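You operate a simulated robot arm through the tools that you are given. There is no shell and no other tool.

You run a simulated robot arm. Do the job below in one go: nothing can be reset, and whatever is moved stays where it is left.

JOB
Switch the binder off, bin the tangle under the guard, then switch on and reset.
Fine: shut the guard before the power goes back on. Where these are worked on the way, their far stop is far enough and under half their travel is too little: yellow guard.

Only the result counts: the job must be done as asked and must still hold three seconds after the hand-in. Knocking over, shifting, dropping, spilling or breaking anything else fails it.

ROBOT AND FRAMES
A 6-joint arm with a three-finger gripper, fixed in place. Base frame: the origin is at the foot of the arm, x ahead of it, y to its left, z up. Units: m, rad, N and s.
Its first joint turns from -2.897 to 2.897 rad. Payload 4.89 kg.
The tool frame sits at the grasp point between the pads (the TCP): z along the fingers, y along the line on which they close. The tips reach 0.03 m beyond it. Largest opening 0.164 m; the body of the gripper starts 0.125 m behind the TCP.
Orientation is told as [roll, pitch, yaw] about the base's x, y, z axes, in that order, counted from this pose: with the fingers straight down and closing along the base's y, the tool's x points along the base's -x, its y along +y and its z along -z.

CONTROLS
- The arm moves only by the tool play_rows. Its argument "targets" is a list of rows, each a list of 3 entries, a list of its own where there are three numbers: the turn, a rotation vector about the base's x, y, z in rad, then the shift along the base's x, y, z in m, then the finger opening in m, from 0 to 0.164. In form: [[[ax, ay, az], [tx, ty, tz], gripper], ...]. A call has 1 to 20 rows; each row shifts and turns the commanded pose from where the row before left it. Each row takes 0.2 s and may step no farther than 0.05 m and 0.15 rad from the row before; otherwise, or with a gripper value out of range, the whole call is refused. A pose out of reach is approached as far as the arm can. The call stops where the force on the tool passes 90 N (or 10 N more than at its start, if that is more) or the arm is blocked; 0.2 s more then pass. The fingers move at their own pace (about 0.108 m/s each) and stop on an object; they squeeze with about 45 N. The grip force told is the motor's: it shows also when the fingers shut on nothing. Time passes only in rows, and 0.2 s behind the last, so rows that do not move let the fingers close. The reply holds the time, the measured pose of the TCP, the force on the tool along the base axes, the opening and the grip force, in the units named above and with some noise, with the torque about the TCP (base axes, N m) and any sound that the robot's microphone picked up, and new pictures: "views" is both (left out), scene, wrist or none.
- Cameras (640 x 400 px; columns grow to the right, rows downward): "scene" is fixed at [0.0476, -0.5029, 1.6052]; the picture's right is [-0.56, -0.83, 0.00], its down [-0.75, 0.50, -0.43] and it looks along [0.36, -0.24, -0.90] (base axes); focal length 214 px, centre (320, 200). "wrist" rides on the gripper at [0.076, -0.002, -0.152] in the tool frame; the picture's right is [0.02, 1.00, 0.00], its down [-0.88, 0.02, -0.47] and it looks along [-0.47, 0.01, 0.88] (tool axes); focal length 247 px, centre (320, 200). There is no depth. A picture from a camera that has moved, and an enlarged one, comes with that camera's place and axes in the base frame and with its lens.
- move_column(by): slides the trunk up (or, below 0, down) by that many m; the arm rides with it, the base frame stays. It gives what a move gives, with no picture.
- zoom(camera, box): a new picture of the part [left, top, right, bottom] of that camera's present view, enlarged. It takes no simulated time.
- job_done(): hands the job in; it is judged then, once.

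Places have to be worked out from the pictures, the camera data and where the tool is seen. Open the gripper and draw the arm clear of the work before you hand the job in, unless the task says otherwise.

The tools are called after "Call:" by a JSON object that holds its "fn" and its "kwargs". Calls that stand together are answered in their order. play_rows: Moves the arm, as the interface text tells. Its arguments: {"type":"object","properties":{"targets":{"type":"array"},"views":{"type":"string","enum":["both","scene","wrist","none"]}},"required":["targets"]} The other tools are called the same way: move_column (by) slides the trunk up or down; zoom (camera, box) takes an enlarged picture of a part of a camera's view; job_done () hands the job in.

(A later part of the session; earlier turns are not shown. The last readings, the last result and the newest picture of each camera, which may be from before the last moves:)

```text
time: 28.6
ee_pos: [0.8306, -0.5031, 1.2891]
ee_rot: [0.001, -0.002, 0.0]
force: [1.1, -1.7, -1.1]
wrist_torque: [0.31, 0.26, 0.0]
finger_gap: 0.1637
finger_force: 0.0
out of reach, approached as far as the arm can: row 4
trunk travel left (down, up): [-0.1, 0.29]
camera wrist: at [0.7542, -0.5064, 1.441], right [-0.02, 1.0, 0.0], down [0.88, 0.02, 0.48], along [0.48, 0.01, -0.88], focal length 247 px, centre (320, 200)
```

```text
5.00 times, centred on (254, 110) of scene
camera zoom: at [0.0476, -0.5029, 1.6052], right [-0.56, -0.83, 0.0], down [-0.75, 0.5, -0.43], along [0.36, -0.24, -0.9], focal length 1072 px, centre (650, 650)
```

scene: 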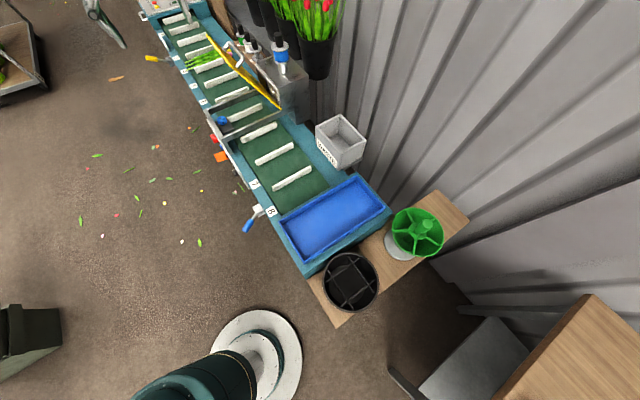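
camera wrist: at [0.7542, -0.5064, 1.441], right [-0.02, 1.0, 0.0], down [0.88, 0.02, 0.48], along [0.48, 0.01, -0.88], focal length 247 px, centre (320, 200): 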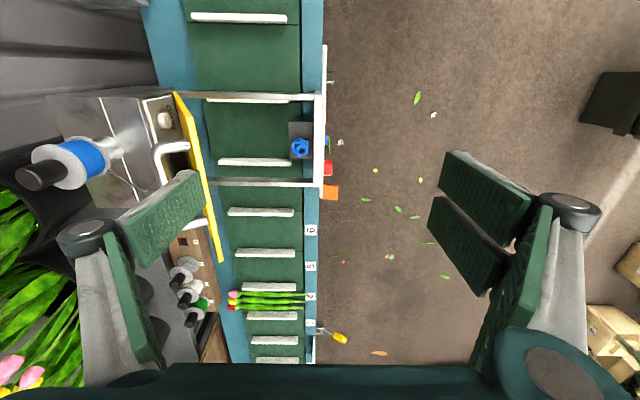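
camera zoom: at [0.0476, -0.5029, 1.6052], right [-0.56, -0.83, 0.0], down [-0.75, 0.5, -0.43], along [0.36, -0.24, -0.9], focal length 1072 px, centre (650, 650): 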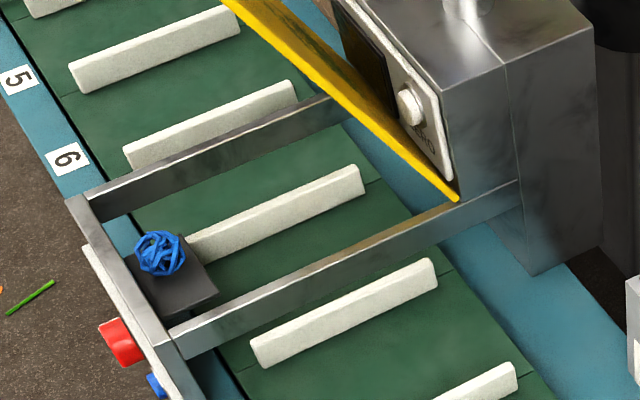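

The tangle is a small blue ball of twine on a dark block inside the +y corner of the housing. I zoom in from the wrist camera too.

Call:
{"fn": "zoom", "kwargs": {"camera": "wrist", "box": [240, 80, 352, 150]}}

Call:
{"fn": "zoom", "kwargs": {"camera": "wrist", "box": [160, 80, 352, 200]}}

Call:
{"fn": "zoom", "kwargs": {"camera": "scene", "box": [300, 100, 380, 180]}}

```text
5.71 times, centred on (296, 115) of wrist
camera zoom: at [0.7542, -0.5064, 1.441], right [-0.02, 1.0, 0.0], down [0.88, 0.02, 0.48], along [0.48, 0.01, -0.88], focal length 1411 px, centre (457, 686)
```

zoom: 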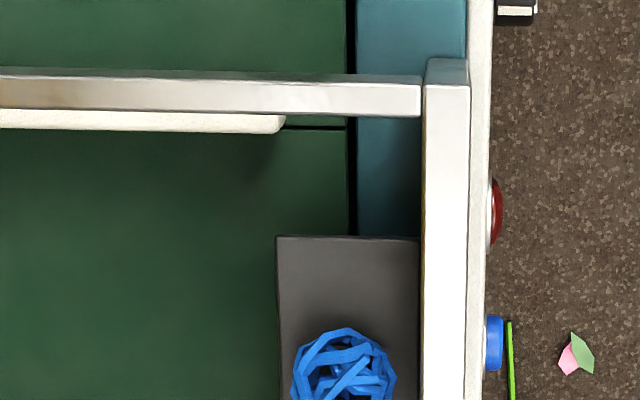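

```text
3.33 times, centred on (256, 140) of wrist
camera zoom: at [0.7542, -0.5064, 1.441], right [-0.02, 1.0, 0.0], down [0.88, 0.02, 0.48], along [0.48, 0.01, -0.88], focal length 823 px, centre (533, 400)
```

zoom: 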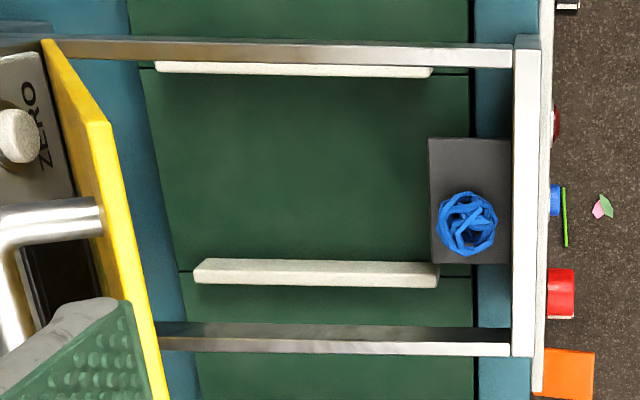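

```text
5.00 times, centred on (340, 140) of scene
camera zoom: at [0.0476, -0.5029, 1.6052], right [-0.56, -0.83, 0.0], down [-0.75, 0.5, -0.43], along [0.36, -0.24, -0.9], focal length 1072 px, centre (220, 500)
```

zoom: 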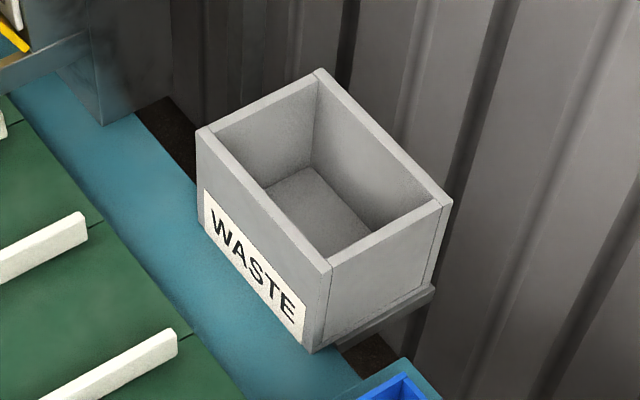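

Tangle centre by triangulation: (0.921, −0.549, 0.880), about 4 cm across, ~1 cm from the front wall. I'll grip it along x, so I turn the hand −90° about z (camera to the +y side, away from the open lid) and hover above.

Call:
{"fn": "play_rows", "kwargs": {"targets": [[[0, 0, -0.1428], [0.008, -0.004, -0.01], 0.164], [[0, 0, -0.1428], [0.008, -0.004, -0.01], 0.15], [[0, 0, -0.1428], [0.008, -0.004, -0.01], 0.14], [[0, 0, -0.1428], [0.008, -0.004, -0.01], 0.12], [[0, 0, -0.1428], [0.008, -0.004, -0.01], 0.1], [[0, 0, -0.1428], [0.008, -0.004, -0.01], 0.1], [[0, 0, -0.1428], [0.008, -0.004, -0.01], 0.1], [[0, 0, -0.1428], [0.008, -0.004, -0.01], 0.1], [[0, 0, -0.1428], [0.008, -0.004, -0.01], 0.1], [[0, 0, -0.1428], [0.008, -0.004, -0.01], 0.1], [[0, 0, -0.1428], [0.008, -0.004, -0.01], 0.1], [[0, 0, 0], [0.002, -0.002, -0.03], 0.1]]}}

```text
time: 31.1
ee_pos: [0.9164, -0.5509, 1.1507]
ee_rot: [0.003, -0.005, -1.572]
force: [-0.8, 0.1, 0.3]
wrist_torque: [-0.08, -0.12, 0.02]
finger_gap: 0.0998
finger_force: 0.0
trunk travel left (down, up): [-0.1, 0.29]
camera wrist: at [0.9146, -0.4736, 1.3033], right [1.0, 0.02, 0.0], down [0.02, -0.88, 0.48], along [0.01, -0.48, -0.88], focal length 247 px, centre (320, 200)
```

scene: 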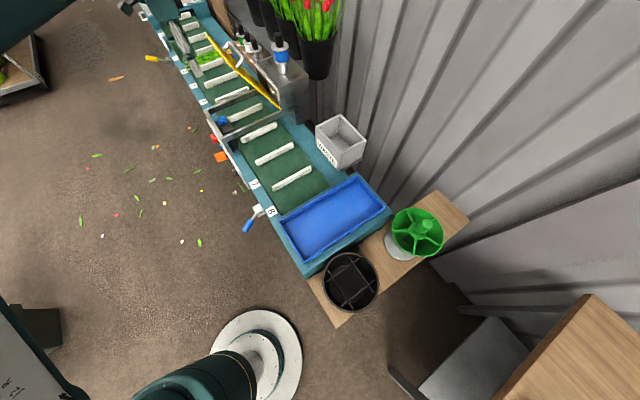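
wrist: 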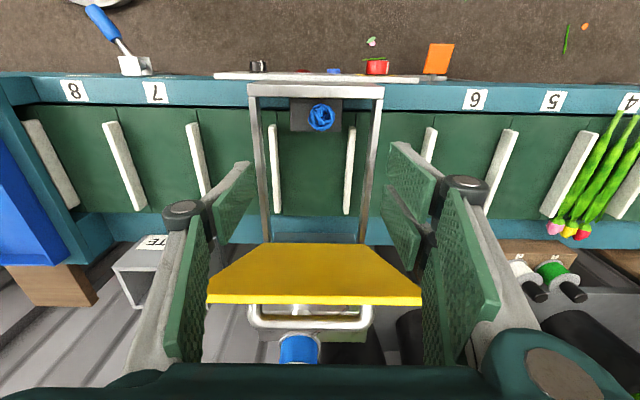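

The view confirms the tangle at about (0.919, −0.548). I descend vertically, narrowing the fingers, stopping above it to check.

Call:
{"fn": "play_rows", "kwargs": {"targets": [[[0, 0, 0], [0.0005, 0.001, -0.04], 0.09], [[0, 0, 0], [0.0005, 0.001, -0.04], 0.08], [[0, 0, 0], [0.0005, 0, -0.04], 0.075], [[0, 0, 0], [0.0005, 0, -0.04], 0.07], [[0, 0, 0], [0, 0, -0.04], 0.07], [[0, 0, 0], [0, 0, -0.02], 0.07]]}}

Call:
{"fn": "zoom", "kwargs": {"camera": "wrist", "box": [220, 80, 420, 205]}}

```text
time: 32.5
ee_pos: [0.9199, -0.547, 0.9306]
ee_rot: [0.002, -0.004, -1.572]
force: [-0.4, 0.0, 1.3]
wrist_torque: [-0.05, -0.06, 0.02]
finger_gap: 0.07
finger_force: 0.0
trunk travel left (down, up): [-0.1, 0.29]
camera wrist: at [0.9182, -0.471, 1.0817], right [1.0, 0.02, 0.0], down [0.02, -0.88, 0.48], along [0.01, -0.48, -0.88], focal length 247 px, centre (320, 200)
```

scene: 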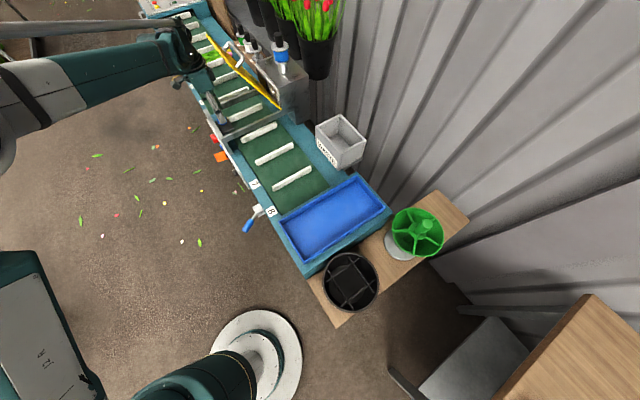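
wrist: 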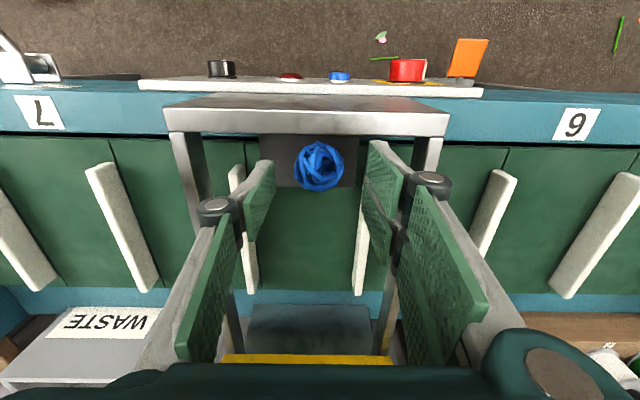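

```text
3.20 times, centred on (320, 142) of wrist
camera zoom: at [0.9182, -0.471, 1.0817], right [1.0, 0.02, 0.0], down [0.02, -0.88, 0.48], along [0.01, -0.48, -0.88], focal length 790 px, centre (320, 384)
```

zoom: 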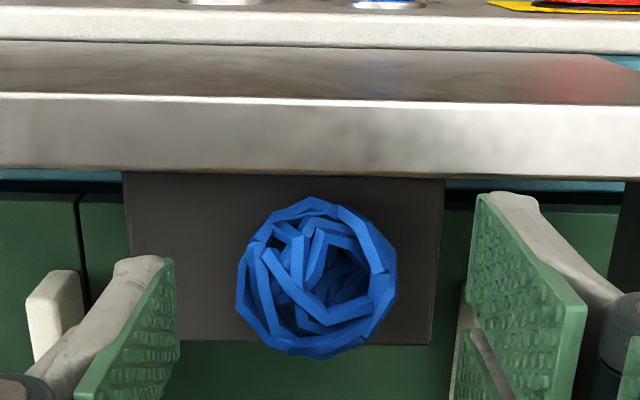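

Aligned: tangle centre (0.920, −0.546, 0.883). I go down to z≈0.899 (tips just above the block) and close on it.

Call:
{"fn": "play_rows", "kwargs": {"targets": [[[0, 0, 0], [0, 0.0005, -0.02], 0.07], [[0, 0, 0], [0, 0, -0.012], 0.07], [[0, 0, 0], [0, 0, 0], 0.02], [[0, 0, 0], [0, 0, 0], 0.02], [[0, 0, 0], [0, 0, 0], 0.02]], "views": "wrist"}}

```text
time: 33.8
ee_pos: [0.9197, -0.5467, 0.8966]
ee_rot: [0.003, -0.003, -1.571]
force: [0.0, 0.0, 0.1]
wrist_torque: [0.04, 0.0, -0.03]
finger_gap: 0.0382
finger_force: 45.4
trunk travel left (down, up): [-0.1, 0.29]
camera wrist: at [0.9181, -0.4706, 1.0499], right [1.0, 0.02, 0.0], down [0.02, -0.88, 0.48], along [0.01, -0.48, -0.88], focal length 247 px, centre (320, 200)
```

wrist: 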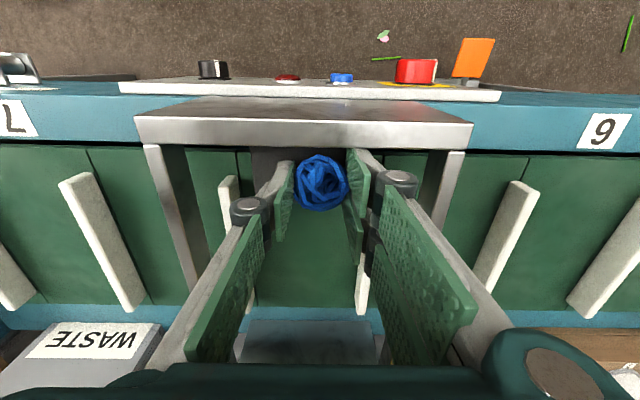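

Tangle held (gap 0.038, 45 N). I lift straight up and check it comes along.

Call:
{"fn": "play_rows", "kwargs": {"targets": [[[0, 0, 0], [0, 0, 0.015], 0.02], [[0, 0, 0], [0, 0, 0.03], 0.02], [[0, 0, 0], [0, 0, 0.035], 0.02], [[0, 0, 0], [0, 0, 0.035], 0.02], [[0, 0, 0], [0, 0, 0.035], 0.02], [[0, 0, 0], [0, 0, 0.035], 0.02], [[0, 0, 0], [0, 0, 0.035], 0.02]]}}

```text
time: 35.4
ee_pos: [0.9212, -0.5475, 1.1185]
ee_rot: [0.002, -0.004, -1.571]
force: [1.6, -0.5, -0.9]
wrist_torque: [0.07, 0.12, 0.01]
finger_gap: 0.038
finger_force: 45.2
trunk travel left (down, up): [-0.1, 0.29]
camera wrist: at [0.9192, -0.4722, 1.2712], right [1.0, 0.02, 0.0], down [0.02, -0.88, 0.48], along [0.01, -0.48, -0.88], focal length 247 px, centre (320, 200)
```

scene: 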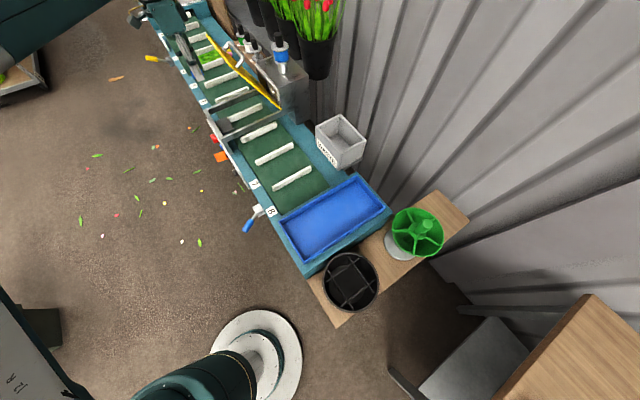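
wrist: 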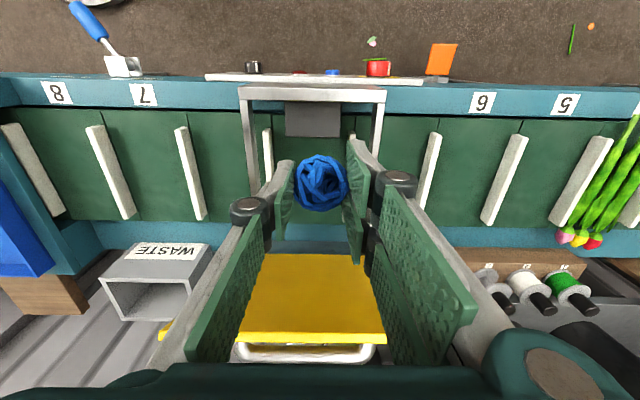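

The tangle came up cleanly and the block is empty. Now I zoom on the WASTE bin to place its opening.

Call:
{"fn": "zoom", "kwargs": {"camera": "wrist", "box": [60, 220, 260, 345]}}

```text
3.20 times, centred on (160, 282) of wrist
camera zoom: at [0.9192, -0.4722, 1.2712], right [1.0, 0.02, 0.0], down [0.02, -0.88, 0.48], along [0.01, -0.48, -0.88], focal length 790 px, centre (832, -64)
```

zoom: 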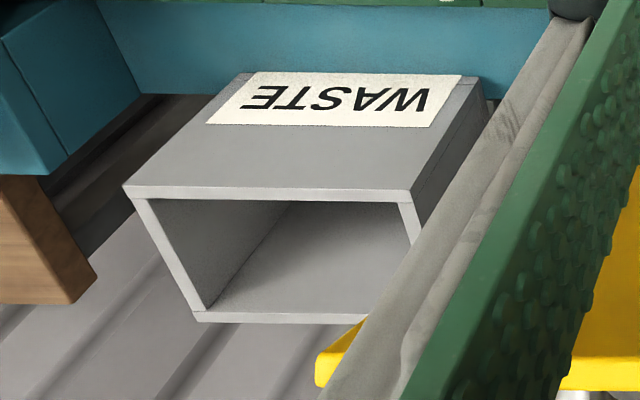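

Bin opening: x 0.46–0.645, y −0.88 to −1.01, rim z≈0.89. I carry the tangle first in −x, clear of the open lid, then toward the bin with a slight tilt of the hand.

Call:
{"fn": "play_rows", "kwargs": {"targets": [[[0, 0, 0], [-0.025, 0.005, 0.005], 0.02], [[0, 0, 0], [-0.037, 0, 0], 0.02], [[0, 0, 0], [-0.037, 0, 0], 0.02], [[0, 0, 0], [-0.037, 0, 0], 0.02], [[0, 0, 0], [-0.037, 0, 0], 0.02], [[0, 0, 0], [-0.037, 0, 0], 0.02], [[0, 0, 0], [-0.037, 0, 0], 0.02], [[0, 0, 0], [-0.037, -0.02, 0], 0.02], [[0, 0, 0], [-0.037, -0.03, 0], 0.02], [[0, 0, 0], [-0.037, -0.03, 0], 0.02], [[0, 0, 0], [-0.012, -0.035, 0], 0.02]]}}

```text
time: 37.8
ee_pos: [0.5491, -0.6554, 1.124]
ee_rot: [0.002, -0.005, -1.572]
force: [0.1, 0.9, 0.0]
wrist_torque: [-0.26, 0.06, 0.01]
finger_gap: 0.0377
finger_force: 44.7
trunk travel left (down, up): [-0.1, 0.29]
camera wrist: at [0.5465, -0.5798, 1.2759], right [1.0, 0.02, 0.0], down [0.02, -0.88, 0.48], along [0.01, -0.48, -0.88], focal length 247 px, centre (320, 200)
```

scene: 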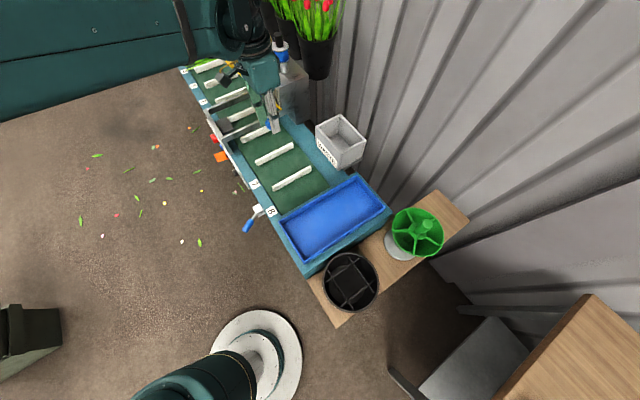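
wrist: 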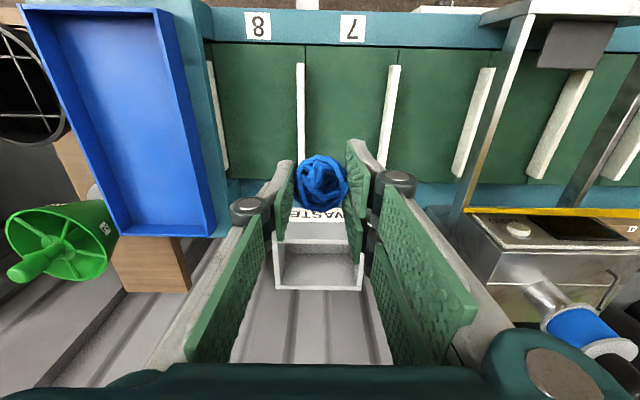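

The bin opening is centred near (0.55, −0.948). I move over it at safe height with a slight tilt toward the wall side.

Call:
{"fn": "play_rows", "kwargs": {"targets": [[[-0.03, 0, 0], [0, -0.034, 0], 0.02], [[-0.03, 0, 0], [0, -0.034, 0], 0.02], [[-0.03, 0, 0], [0, -0.034, 0], 0.02], [[-0.03, 0, 0], [0, -0.034, 0], 0.02], [[-0.03, 0, 0], [0, -0.034, 0], 0.02], [[-0.03, 0, 0], [0, -0.034, 0], 0.02], [[-0.03, 0, 0], [0, -0.034, 0], 0.02], [[-0.03, 0, 0], [0, -0.034, 0], 0.02]]}}

```text
time: 39.5
ee_pos: [0.5496, -0.9317, 1.125]
ee_rot: [0.0, -0.243, -1.57]
force: [-0.5, 1.6, 0.6]
wrist_torque: [-0.17, 0.0, 0.01]
finger_gap: 0.0378
finger_force: 45.3
trunk travel left (down, up): [-0.1, 0.29]
camera wrist: at [0.5481, -0.8203, 1.254], right [1.0, 0.02, 0.0], down [0.02, -0.74, 0.67], along [0.01, -0.67, -0.74], focal length 247 px, centre (320, 200)
```

scene: 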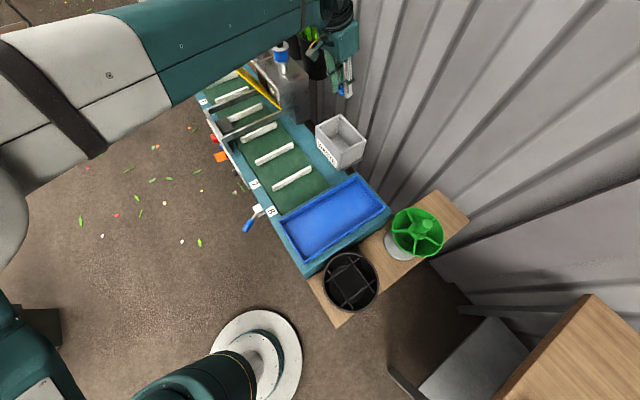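
wrist: 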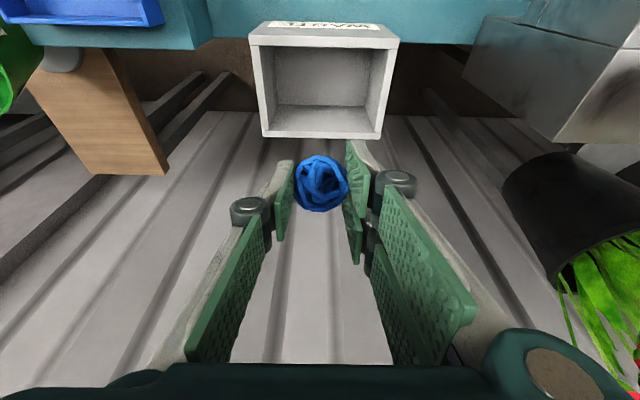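

The tangle is right over the opening (centre ≈ (0.552, −0.947)). I lower it into the bin.

Call:
{"fn": "play_rows", "kwargs": {"targets": [[[0, 0, 0], [0.001, -0.002, -0.035], 0.02], [[0, 0, 0], [0.001, -0.003, -0.035], 0.02], [[0, 0, 0], [0, -0.003, -0.035], 0.02], [[0, 0, 0], [0, -0.003, -0.035], 0.02], [[0, 0, 0], [0, -0.002, -0.035], 0.02], [[0, 0, 0], [0, 0, -0.03], 0.02], [[0, 0, 0], [0, 0, -0.02], 0.02]]}}

```text
time: 41.1
ee_pos: [0.5508, -0.9414, 0.8985]
ee_rot: [0.001, -0.243, -1.571]
force: [0.2, 0.7, 0.1]
wrist_torque: [-0.02, 0.01, -0.01]
finger_gap: 0.0374
finger_force: 44.8
trunk travel left (down, up): [-0.1, 0.29]
camera wrist: at [0.5493, -0.8316, 1.0283], right [1.0, 0.02, 0.0], down [0.02, -0.74, 0.67], along [0.01, -0.67, -0.74], focal length 247 px, centre (320, 200)
```

scene: 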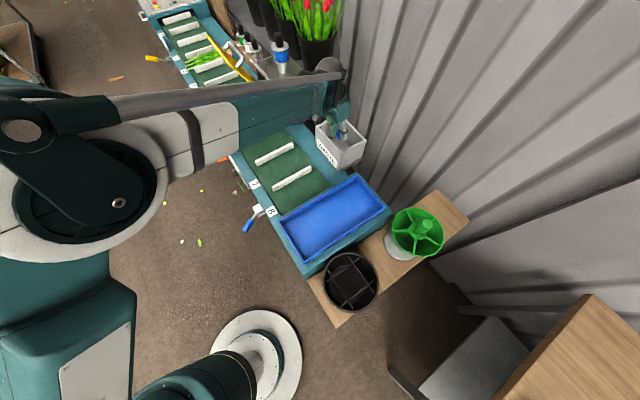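
wrist: 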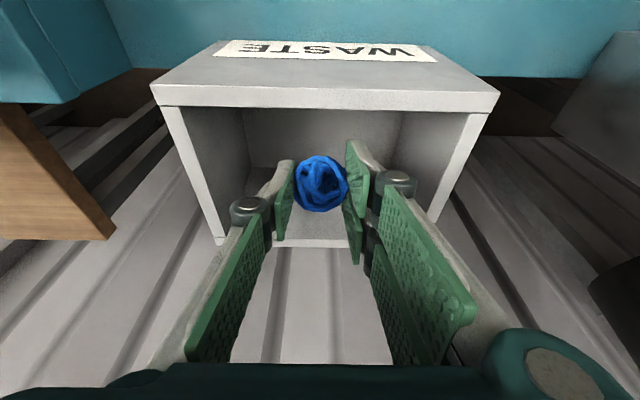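

The tangle is between the bin walls. I lower slightly more, open gently, then rise straight out.

Call:
{"fn": "play_rows", "kwargs": {"targets": [[[0, 0, 0], [0, -0.002, -0.02], 0.02], [[0, 0, 0], [0, 0, 0], 0.045], [[0, 0, 0], [0, 0, 0], 0.06], [[0, 0, 0], [0, 0, 0], 0.07], [[0, 0, 0], [0, 0, 0], 0.07], [[0, 0, 0], [0, 0, 0.03], 0.07], [[0, 0, 0], [0, 0, 0.04], 0.07], [[0, 0, 0], [0, 0.005, 0.04], 0.07], [[0, 0, 0], [0, 0.005, 0.04], 0.07], [[0, 0, 0], [0, 0.005, 0.04], 0.07], [[0, 0, 0], [0, 0.005, 0.04], 0.07]]}}

Call:
{"fn": "zoom", "kwargs": {"camera": "wrist", "box": [220, 0, 420, 160]}}

```text
time: 43.5
ee_pos: [0.5507, -0.9244, 1.1075]
ee_rot: [-0.002, -0.243, -1.57]
force: [0.5, -1.3, -1.4]
wrist_torque: [0.13, 0.09, -0.03]
finger_gap: 0.0702
finger_force: 0.1
trunk travel left (down, up): [-0.1, 0.29]
camera wrist: at [0.5493, -0.8147, 1.2359], right [1.0, 0.02, 0.0], down [0.02, -0.74, 0.67], along [0.01, -0.67, -0.74], focal length 247 px, centre (320, 200)
```

scene: 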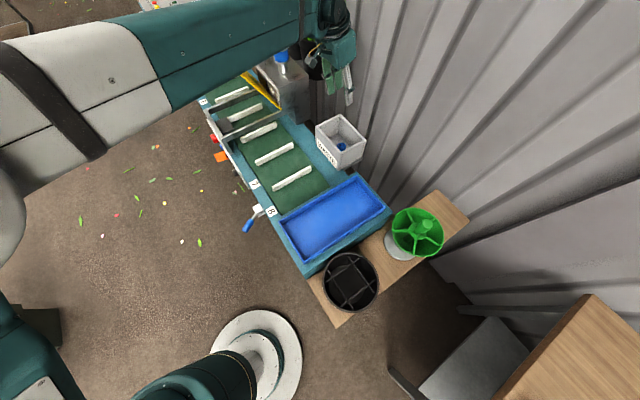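
wrist: 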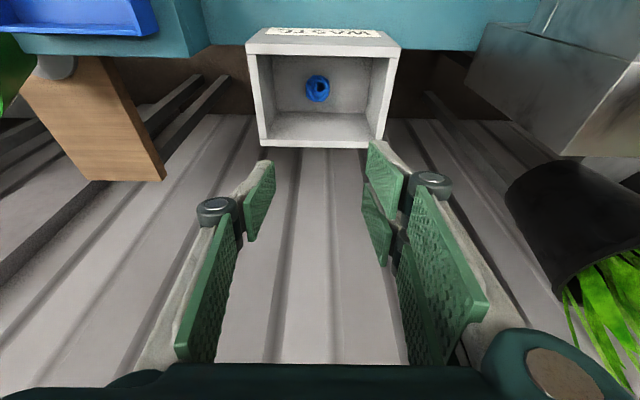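

```text
2.50 times, centred on (320, 80) of wrist
camera zoom: at [0.5493, -0.8147, 1.2359], right [1.0, 0.02, 0.0], down [0.02, -0.74, 0.67], along [0.01, -0.67, -0.74], focal length 617 px, centre (320, 500)
```

zoom: 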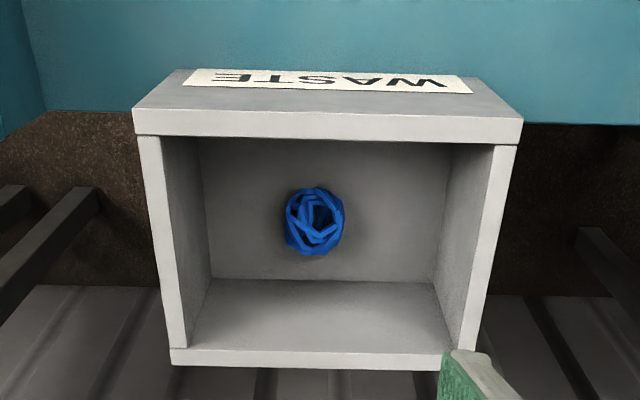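

The tangle lies on the bin floor. I retreat from the bin, take the tilt out, and then raise the trunk a little for more reach above the open guard's handle.

Call:
{"fn": "play_rows", "kwargs": {"targets": [[[0.0305, 0, 0], [0, 0.035, 0.003], 0.07], [[0.0305, 0, 0], [0, 0.035, 0.003], 0.07], [[0.0305, 0, 0], [0, 0.035, 0.003], 0.07], [[0.0305, 0, 0], [0, 0.035, 0.003], 0.07], [[0.0305, 0, 0], [0, 0.035, 0.003], 0.07], [[0.0305, 0, 0], [0, 0.035, 0.003], 0.07], [[0.0305, 0, 0], [0, 0.035, 0.003], 0.07], [[0.0305, 0, 0], [0, 0.035, 0.003], 0.07]], "views": "none"}}

Call:
{"fn": "move_column", "kwargs": {"by": 0.12}}

Call:
{"fn": "play_rows", "kwargs": {"targets": [[[0, 0, 0.1428], [0.005, 0, 0.005], 0.07], [[0, 0, 0.1428], [0.005, 0, 0.005], 0.07], [[0, 0, 0.1428], [0.005, 0, 0], 0.07], [[0, 0, 0.1428], [0.01, 0, 0], 0.07], [[0, 0, 0.1428], [0.01, 0, 0], 0.07], [[0, 0, 0.1428], [0.015, 0, 0], 0.07], [[0, 0, 0.1428], [0.015, 0, 0], 0.07], [[0, 0, 0.1428], [0.015, 0, 0], 0.07], [[0, 0, 0.1428], [0.015, 0, 0], 0.07], [[0, 0, 0.1428], [0.02, 0, 0], 0.07], [[0, 0, 0.1428], [0.02, 0, 0], 0.07]]}}

```text
time: 45.4
ee_pos: [0.5503, -0.646, 1.1312]
ee_rot: [0.002, 0.002, -1.572]
force: [-0.8, -1.3, -0.5]
wrist_torque: [0.18, 0.0, -0.03]
finger_gap: 0.07
finger_force: 0.1
trunk travel left (down, up): [-0.1, 0.29]
```

```text
time: 46.9
ee_pos: [0.5509, -0.6447, 1.2524]
ee_rot: [0.002, 0.0, -1.571]
force: [-0.3, -0.1, -0.4]
wrist_torque: [0.01, 0.01, -0.01]
finger_gap: 0.0702
finger_force: 0.1
trunk travel left (down, up): [-0.22, 0.17]
```

```text
time: 49.2
ee_pos: [0.6861, -0.6456, 1.261]
ee_rot: [0.001, -0.001, 0.003]
force: [-0.4, 1.0, 0.3]
wrist_torque: [-0.05, -0.14, -0.01]
finger_gap: 0.07
finger_force: 0.1
trunk travel left (down, up): [-0.22, 0.17]
camera wrist: at [0.6091, -0.6471, 1.4143], right [-0.02, 1.0, 0.0], down [0.88, 0.02, 0.47], along [0.47, 0.01, -0.88], focal length 247 px, centre (320, 200)
```

scene: 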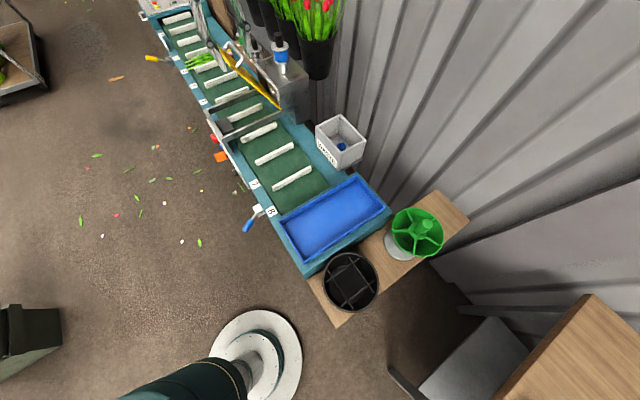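
wrist: 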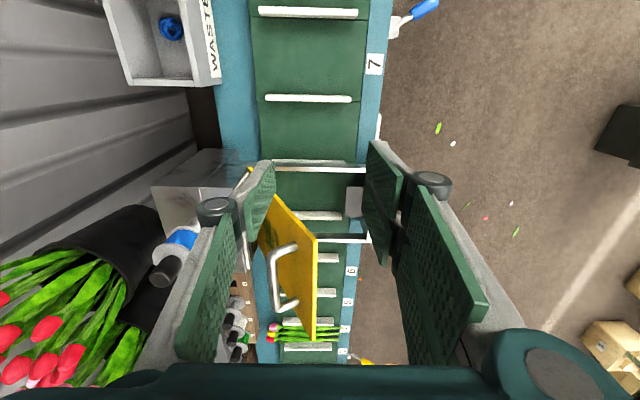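

Bar of the open guard re-measured at y≈−0.711, z≈1.14. I move above it (tips well above the lid's edge).

Call:
{"fn": "play_rows", "kwargs": {"targets": [[[0, 0, 0], [0.037, -0.011, 0], 0.06], [[0, 0, 0], [0.037, -0.011, 0], 0.06], [[0, 0, 0], [0.037, -0.011, 0], 0.05], [[0, 0, 0], [0.037, -0.011, 0], 0.05], [[0, 0, 0], [0.037, -0.011, 0], 0.05], [[0, 0, 0], [0.037, -0.011, 0], 0.05]]}}

Call:
{"fn": "zoom", "kwargs": {"camera": "wrist", "box": [200, 80, 440, 230]}}

```text
time: 50.6
ee_pos: [0.908, -0.7106, 1.2642]
ee_rot: [0.002, -0.001, 0.0]
force: [-1.2, 0.1, 0.7]
wrist_torque: [-0.06, -0.24, 0.0]
finger_gap: 0.0499
finger_force: 0.1
trunk travel left (down, up): [-0.22, 0.17]
camera wrist: at [0.8321, -0.7144, 1.4174], right [-0.02, 1.0, 0.0], down [0.88, 0.02, 0.47], along [0.47, 0.01, -0.88], focal length 247 px, centre (320, 200)
```

scene: 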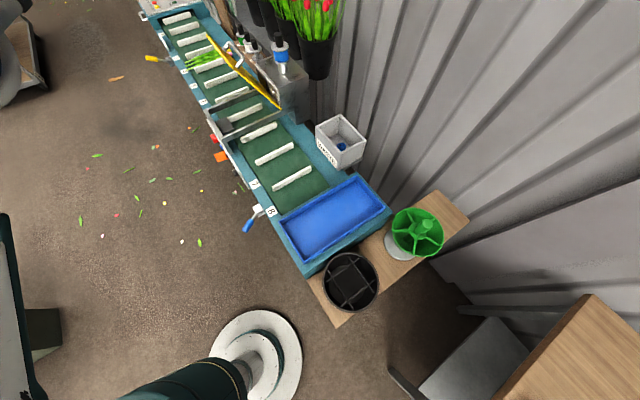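
wrist: 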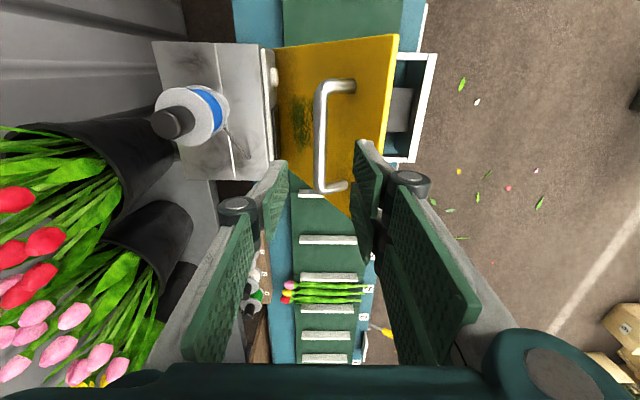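

```text
2.67 times, centred on (320, 155) of wrist
camera zoom: at [0.8321, -0.7144, 1.4174], right [-0.02, 1.0, 0.0], down [0.88, 0.02, 0.47], along [0.47, 0.01, -0.88], focal length 659 px, centre (320, 320)
```

zoom: 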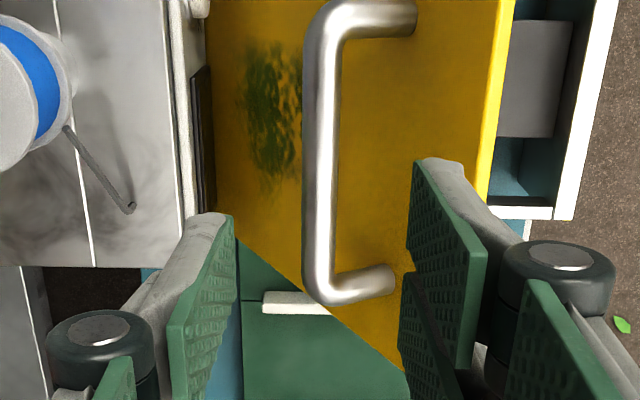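

Bar sits midway between the pads (y≈−0.713). I narrow the fingers to slip between bar and lid, lower to the bar and close.

Call:
{"fn": "play_rows", "kwargs": {"targets": [[[0, 0, 0], [0, -0.002, -0.02], 0.036], [[0, 0, 0], [0, -0.002, -0.03], 0.036], [[0, 0, 0], [0, 0, -0.03], 0.036], [[0, 0, 0], [0, 0, -0.025], 0.036], [[0, 0, 0], [0, 0, -0.013], 0.036], [[0, 0, 0], [0, 0, 0], 0.005], [[0, 0, 0], [0, 0, 0], 0.005]]}}

```text
time: 52.2
ee_pos: [0.9091, -0.7116, 1.1454]
ee_rot: [0.004, 0.002, 0.003]
force: [-9.0, 43.1, -15.0]
wrist_torque: [0.42, 0.05, -1.49]
finger_gap: 0.015
finger_force: 45.2
trunk travel left (down, up): [-0.22, 0.17]
camera wrist: at [0.8334, -0.7141, 1.2973], right [-0.02, 1.0, 0.0], down [0.88, 0.02, 0.47], along [0.47, 0.01, -0.88], focal length 247 px, centre (320, 200)
```

scene: 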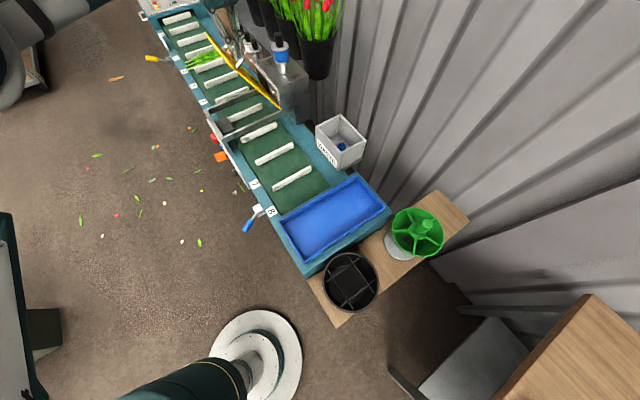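
wrist: 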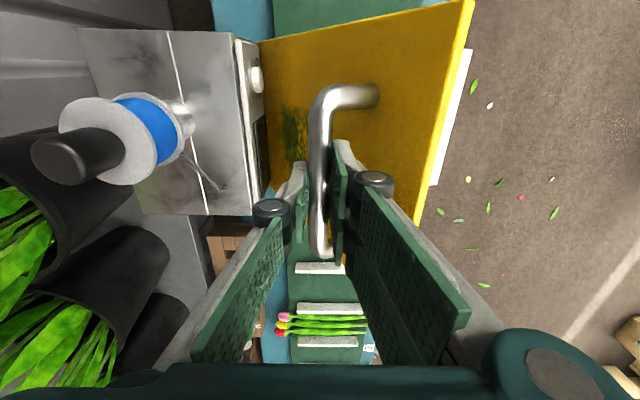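

Handle gripped again. I retrace the arc downward, first half.

Call:
{"fn": "play_rows", "kwargs": {"targets": [[[0, 0, 0], [0, 0.028, -0.0127], 0.005], [[0, 0, 0], [0, 0.0226, -0.0131], 0.005], [[0, 0, 0], [0, 0.0211, -0.0153], 0.005], [[0, 0, 0], [0, 0.0195, -0.0175], 0.005], [[0, 0, 0], [0, 0.0175, -0.0195], 0.005]]}}

```text
time: 53.5
ee_pos: [0.907, -0.6068, 1.0659]
ee_rot: [0.0, 0.001, 0.002]
force: [11.1, 17.3, 16.3]
wrist_torque: [0.02, 0.65, -0.89]
finger_gap: 0.0146
finger_force: 44.5
trunk travel left (down, up): [-0.22, 0.17]
camera wrist: at [0.8303, -0.6085, 1.2189], right [-0.02, 1.0, 0.0], down [0.88, 0.02, 0.47], along [0.47, 0.01, -0.88], focal length 247 px, centre (320, 200)
```

scene: 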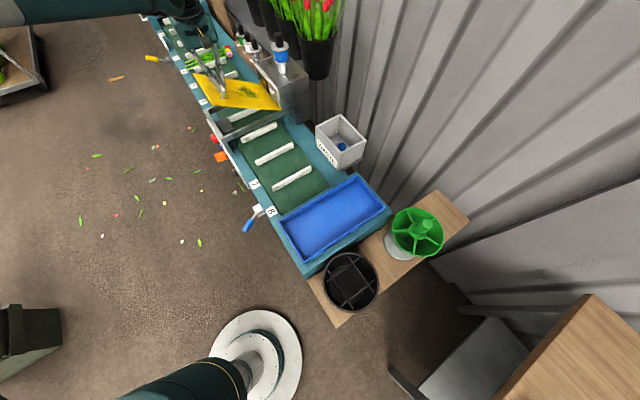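
wrist: 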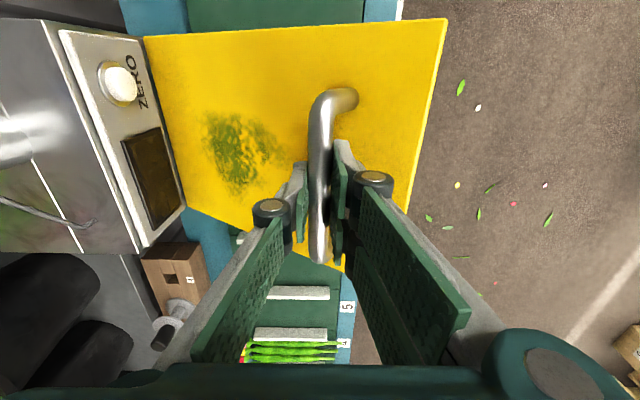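

Smooth, low forces. I continue the arc down to the closed position (bar y≈−0.5525, z≈0.943).

Call:
{"fn": "play_rows", "kwargs": {"targets": [[[0, 0, 0], [0, 0.0153, -0.0211], 0.005], [[0, 0, 0], [0, 0.0131, -0.0226], 0.005], [[0, 0, 0], [0, 0.0106, -0.0239], 0.005], [[0, 0, 0], [0, 0.0081, -0.0249], 0.005], [[0, 0, 0], [0, 0.0054, -0.0245], 0.005], [[0, 0, 0], [0, 0.001, -0.006], 0.005]]}}

```text
time: 54.9
ee_pos: [0.9072, -0.5494, 0.9447]
ee_rot: [0.003, 0.002, -0.001]
force: [-31.3, 44.0, 4.9]
wrist_torque: [0.0, 0.19, 0.04]
finger_gap: 0.0143
finger_force: 45.3
trunk travel left (down, up): [-0.22, 0.17]
camera wrist: at [0.8307, -0.5532, 1.0975], right [-0.02, 1.0, 0.0], down [0.88, 0.02, 0.47], along [0.47, 0.01, -0.88], focal length 247 px, centre (320, 200)
```

scene: 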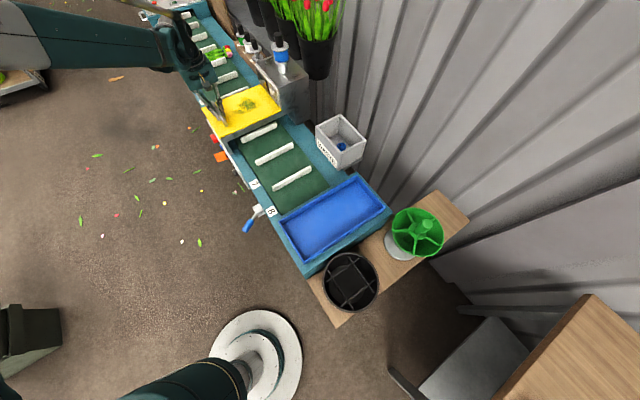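
wrist: 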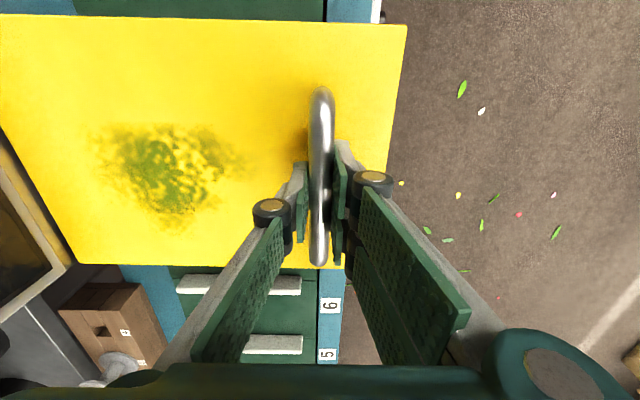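

Back at the closed grip height (0.9447 vs 0.9448 at first grip). I press down slightly to make sure it is seated.

Call:
{"fn": "play_rows", "kwargs": {"targets": [[[0, 0, 0], [0, -0.004, -0.005], 0.005], [[0, 0, 0], [0, 0, -0.005], 0.005]], "views": "wrist"}}

```text
time: 55.5
ee_pos: [0.9092, -0.5538, 0.933]
ee_rot: [-0.001, -0.001, 0.003]
force: [4.1, 44.9, 7.9]
wrist_torque: [-0.45, -0.48, -0.2]
finger_gap: 0.022
finger_force: 21.2
trunk travel left (down, up): [-0.22, 0.17]
camera wrist: at [0.8337, -0.5566, 1.0855], right [-0.02, 1.0, 0.0], down [0.88, 0.02, 0.47], along [0.47, 0.01, -0.88], focal length 247 px, centre (320, 200)
```

wrist: 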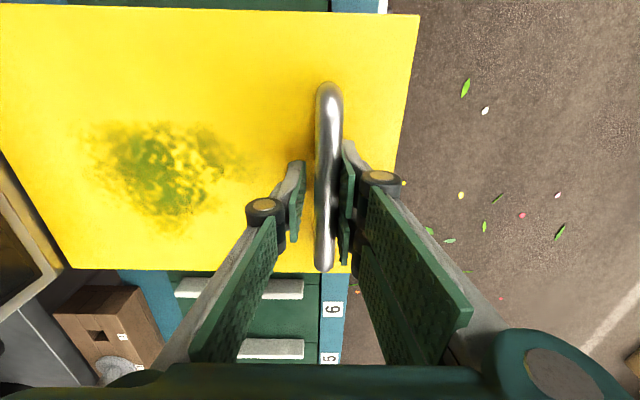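

The fingers slid down the bar while the lid didn't move further, so it is seated. I open, rise, and check the guard in the pictures.

Call:
{"fn": "play_rows", "kwargs": {"targets": [[[0, 0, 0], [0, 0.004, 0.002], 0.03], [[0, 0, 0], [0, 0, 0], 0.06], [[0, 0, 0], [0, 0, 0], 0.06], [[0, 0, 0], [0, 0, 0.03], 0.06], [[0, 0, 0], [0, 0, 0.03], 0.06], [[0, 0, 0], [0, 0, 0.03], 0.06]]}}

Call:
{"fn": "zoom", "kwargs": {"camera": "scene", "box": [190, 70, 318, 150]}}

```text
time: 56.9
ee_pos: [0.9069, -0.5526, 1.0252]
ee_rot: [0.001, 0.003, 0.0]
force: [1.1, 0.1, -0.6]
wrist_torque: [0.03, 0.08, 0.0]
finger_gap: 0.06
finger_force: 0.0
trunk travel left (down, up): [-0.22, 0.17]
camera wrist: at [0.8313, -0.5559, 1.1773], right [-0.02, 1.0, 0.0], down [0.88, 0.02, 0.47], along [0.47, 0.01, -0.88], focal length 247 px, centre (320, 200)
```

scene: 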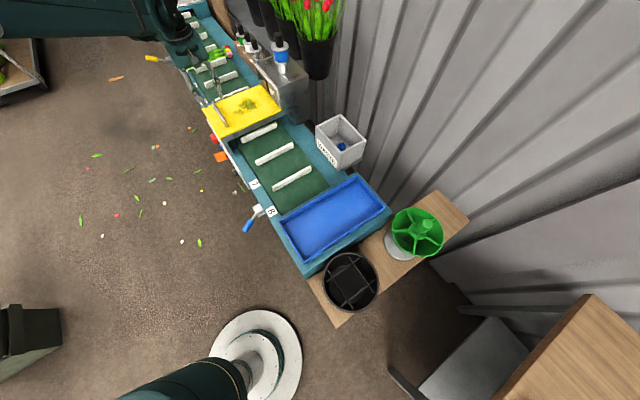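
wrist: 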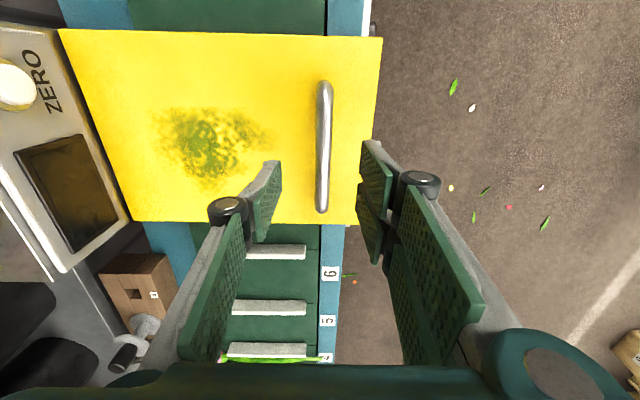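

```text
5.00 times, centred on (254, 110) of scene
camera zoom: at [0.0476, -0.5029, 1.6052], right [-0.56, -0.83, 0.0], down [-0.75, 0.5, -0.43], along [0.36, -0.24, -0.9], focal length 1072 px, centre (650, 650)
```

zoom: 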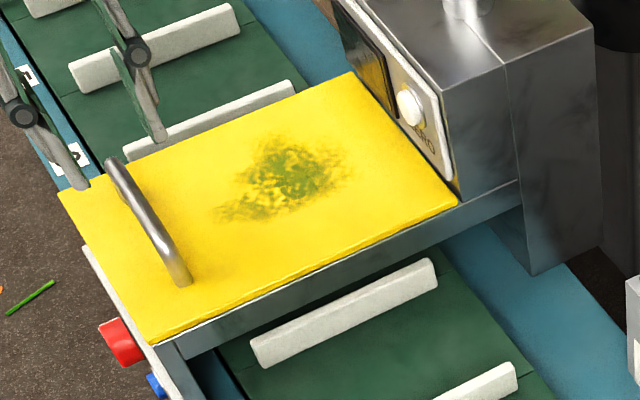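

Guard matches its original closed outline. To be certain it is fully shut I press lightly on the lid in front of the bar with closed fingertips.

Call:
{"fn": "play_rows", "kwargs": {"targets": [[[0, 0, 0], [0, 0.03, 0], 0.0], [[0, 0, 0], [0, 0.001, -0.02], 0.0], [[0, 0, 0], [0, 0, -0.03], 0.0], [[0, 0, 0], [0, 0, -0.03], 0.0], [[0, 0, 0], [0, 0, -0.01], 0.0], [[0, 0, 0], [0, 0, -0.005], 0.0], [[0, 0, 0], [0, 0, -0.004], 0.0], [[0, 0, 0], [0, 0, -0.003], 0.0]], "views": "wrist"}}

```text
time: 58.8
ee_pos: [0.9083, -0.5208, 0.9285]
ee_rot: [0.001, -0.003, 0.0]
force: [-6.1, 9.0, 49.9]
wrist_torque: [0.2, 0.55, -0.03]
finger_gap: 0.0055
finger_force: 45.2
trunk travel left (down, up): [-0.22, 0.17]
stopped in row 8: the force on the tool passed its limit at 94 N (the readings are from after the stop); the commanded pose is now the measured one
camera wrist: at [0.8318, -0.5236, 1.0821], right [-0.02, 1.0, 0.0], down [0.88, 0.02, 0.48], along [0.48, 0.01, -0.88], focal length 247 px, centre (320, 200)
```

wrist: 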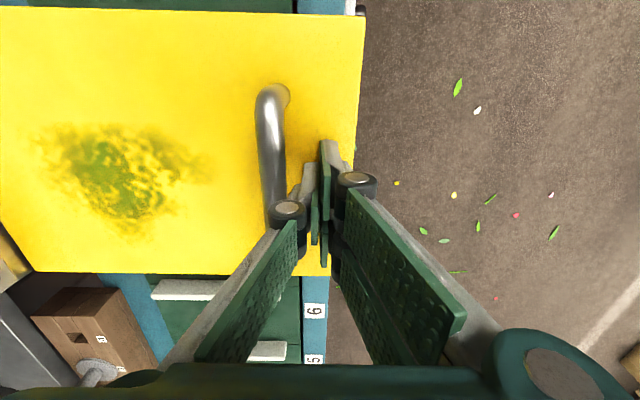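

The lid took 94 N without moving (z≈0.898): fully shut. Now I rise, back off in +y and turn the hand back to pointing along −y, fingers along x, for switching on.

Call:
{"fn": "play_rows", "kwargs": {"targets": [[[0, 0, 0], [0, 0, 0.03], 0.0], [[0, 0, 0], [0, 0, 0.045], 0.0], [[0, 0, 0], [0, 0.01, 0.04], 0.02], [[0, 0, 0], [0, 0.035, 0.02], 0.04], [[0, 0, 0], [-0.01, 0.04, 0], 0.06], [[-0.1428, 0, 0], [-0.005, 0.03, 0], 0.075], [[-0.1428, 0, 0], [-0.005, 0.03, 0], 0.075], [[-0.1428, 0, 0], [-0.005, 0.03, 0], 0.075], [[-0.1428, 0, 0], [-0.005, 0.03, 0], 0.075], [[-0.1428, 0, 0], [-0.005, 0.03, 0], 0.075], [[-0.1428, 0, 0], [-0.005, 0.02, 0], 0.075], [[-0.1428, 0, 0], [-0.005, 0.01, 0], 0.075], [[-0.1428, 0, 0], [0, 0.01, 0], 0.075], [[-0.1428, 0, 0], [0, 0.01, 0], 0.075], [[-0.1428, 0, 0], [0, 0, 0], 0.075], [[-0.1428, 0, 0], [0, 0, 0], 0.075]], "views": "scene"}}

Call:
{"fn": "move_column", "kwargs": {"by": -0.12}}

```text
time: 62.2
ee_pos: [0.8643, -0.2381, 1.0608]
ee_rot: [-1.573, 0.0, 0.001]
force: [-0.8, -0.7, 1.0]
wrist_torque: [0.11, 0.01, 0.15]
finger_gap: 0.0748
finger_force: 0.1
trunk travel left (down, up): [-0.22, 0.17]
```

scene: 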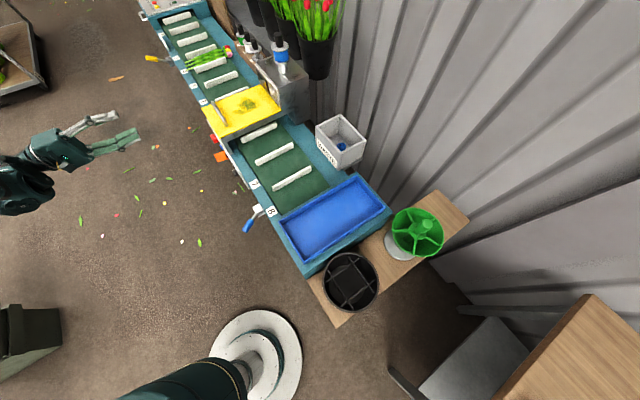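

```text
time: 63.7
ee_pos: [0.8647, -0.2385, 0.9403]
ee_rot: [-1.571, 0.002, 0.002]
force: [0.0, -0.1, -1.0]
wrist_torque: [-0.03, 0.04, -0.03]
finger_gap: 0.0747
finger_force: 0.0
trunk travel left (down, up): [-0.1, 0.29]
```

Next: rotate the hand +90° about y and move in front of the switch at (1.040, −0.339, 0.697).

Call:
{"fn": "play_rows", "kwargs": {"targets": [[[0, 0.1305, 0], [0.0146, 0, -0.0203], 0.075], [[0, 0.1305, 0], [0.0146, 0, -0.0203], 0.075], [[0, 0.1305, 0], [0.0146, 0, -0.0203], 0.075], [[0, 0.1305, 0], [0.0146, 0, -0.0203], 0.075], [[0, 0.1305, 0], [0.0146, 0, -0.0203], 0.075], [[0, 0.1305, 0], [0.0146, 0, -0.0203], 0.075], [[0, 0.1305, 0], [0.0146, -0.01, -0.0203], 0.075], [[0, 0.1305, 0], [0.0146, -0.01, -0.0203], 0.075], [[0, 0.1305, 0], [0.0146, -0.02, -0.0203], 0.075], [[0, 0.1305, 0], [0.0146, -0.02, -0.0203], 0.075], [[0, 0.1305, 0], [0.0146, -0.02, -0.0203], 0.075], [[0, 0.1305, 0], [0.0146, -0.02, -0.02], 0.075]], "views": "wrist"}}

Call:
{"fn": "zoom", "kwargs": {"camera": "wrist", "box": [220, 60, 500, 235]}}

```text
time: 66.3
ee_pos: [1.0402, -0.3372, 0.6975]
ee_rot: [-1.181, 1.568, 0.389]
force: [-1.6, 0.7, 1.8]
wrist_torque: [0.19, -0.01, 0.09]
finger_gap: 0.075
finger_force: 0.1
trunk travel left (down, up): [-0.1, 0.29]
camera wrist: at [1.0412, -0.1855, 0.775], right [-1.0, 0.0, 0.02], down [-0.02, 0.47, -0.88], along [-0.01, -0.88, -0.47], focal length 247 px, centre (320, 200)
```

wrist: 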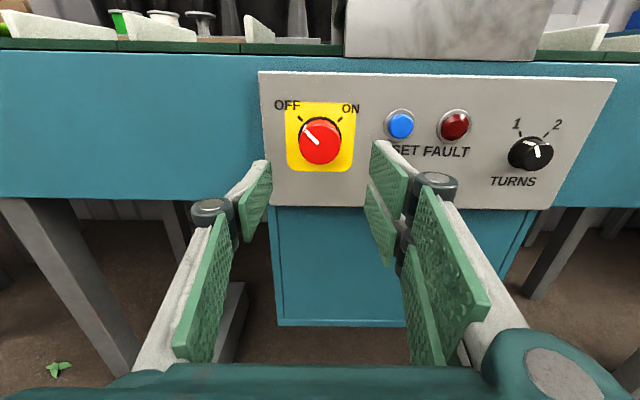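

```text
2.29 times, centred on (360, 148) of wrist
camera zoom: at [1.0412, -0.1855, 0.775], right [-1.0, 0.0, 0.02], down [-0.02, 0.47, -0.88], along [-0.01, -0.88, -0.47], focal length 564 px, centre (229, 320)
```

zoom: 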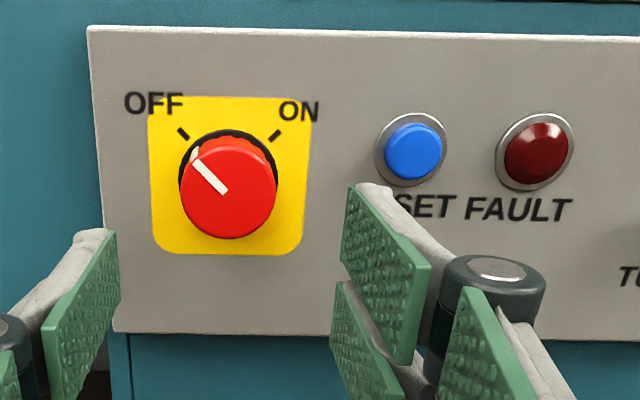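

Lined up as before with the switch at OFF. I advance onto the knob and close.

Call:
{"fn": "play_rows", "kwargs": {"targets": [[[0, 0, 0], [0, -0.04, 0], 0.075], [[0, 0, 0], [0, -0.04, 0], 0.075], [[0, 0, 0], [0, -0.02, 0], 0.075], [[0, 0, 0], [0, -0.008, 0], 0.075], [[0, 0, 0], [0, 0, 0], 0.03], [[0, 0, 0], [0, 0, 0], 0.03], [[0, 0, 0], [0, 0, 0], 0.03]], "views": "wrist"}}

```text
time: 67.9
ee_pos: [1.0401, -0.4459, 0.6984]
ee_rot: [-1.18, 1.566, 0.39]
force: [7.9, -6.0, 0.7]
wrist_torque: [-0.05, -0.03, 0.27]
finger_gap: 0.047
finger_force: 44.0
trunk travel left (down, up): [-0.1, 0.29]
camera wrist: at [1.0415, -0.2947, 0.7749], right [-1.0, 0.0, 0.02], down [-0.02, 0.47, -0.88], along [-0.01, -0.88, -0.47], focal length 247 px, centre (320, 200)
```

wrist: 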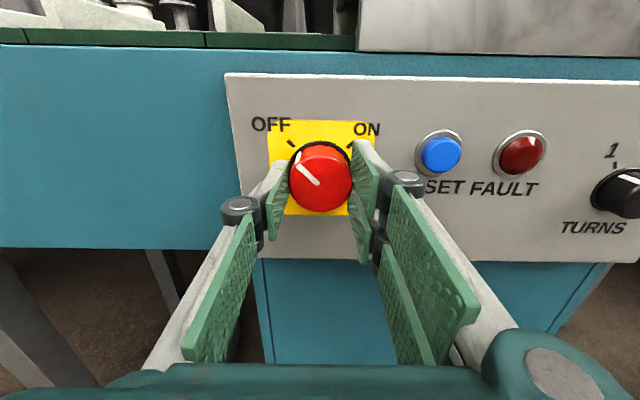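

Knob gripped well centred. I turn it −90° about y toward ON.

Call:
{"fn": "play_rows", "kwargs": {"targets": [[[0, -0.13, 0], [0, 0, 0], 0.03], [[0, -0.13, 0], [0, 0, 0], 0.03], [[0, -0.13, 0], [0, 0, 0], 0.03], [[0, -0.13, 0], [0, 0, 0], 0.03], [[0, -0.13, 0], [0, 0, 0], 0.03], [[0, -0.13, 0], [0, 0, 0], 0.03]], "views": "wrist"}}

```text
time: 69.3
ee_pos: [1.0402, -0.4454, 0.6979]
ee_rot: [-1.569, 0.784, 0.0]
force: [-7.6, -0.5, 8.3]
wrist_torque: [-0.19, 0.05, -0.45]
finger_gap: 0.0469
finger_force: 44.8
trunk travel left (down, up): [-0.1, 0.29]
camera wrist: at [0.9863, -0.2945, 0.7533], right [-0.72, 0.0, -0.69], down [0.61, 0.47, -0.64], along [0.33, -0.88, -0.34], focal length 247 px, centre (320, 200)
```

wrist: 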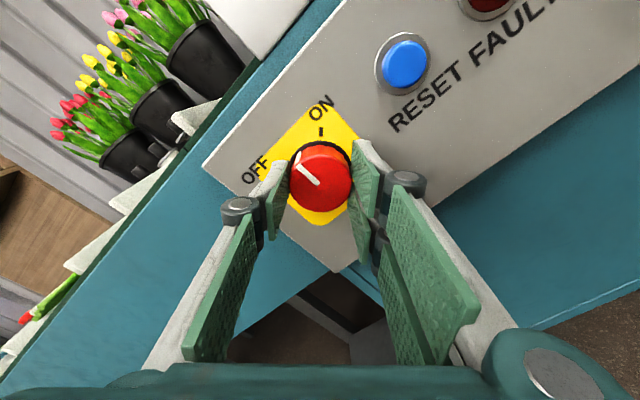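

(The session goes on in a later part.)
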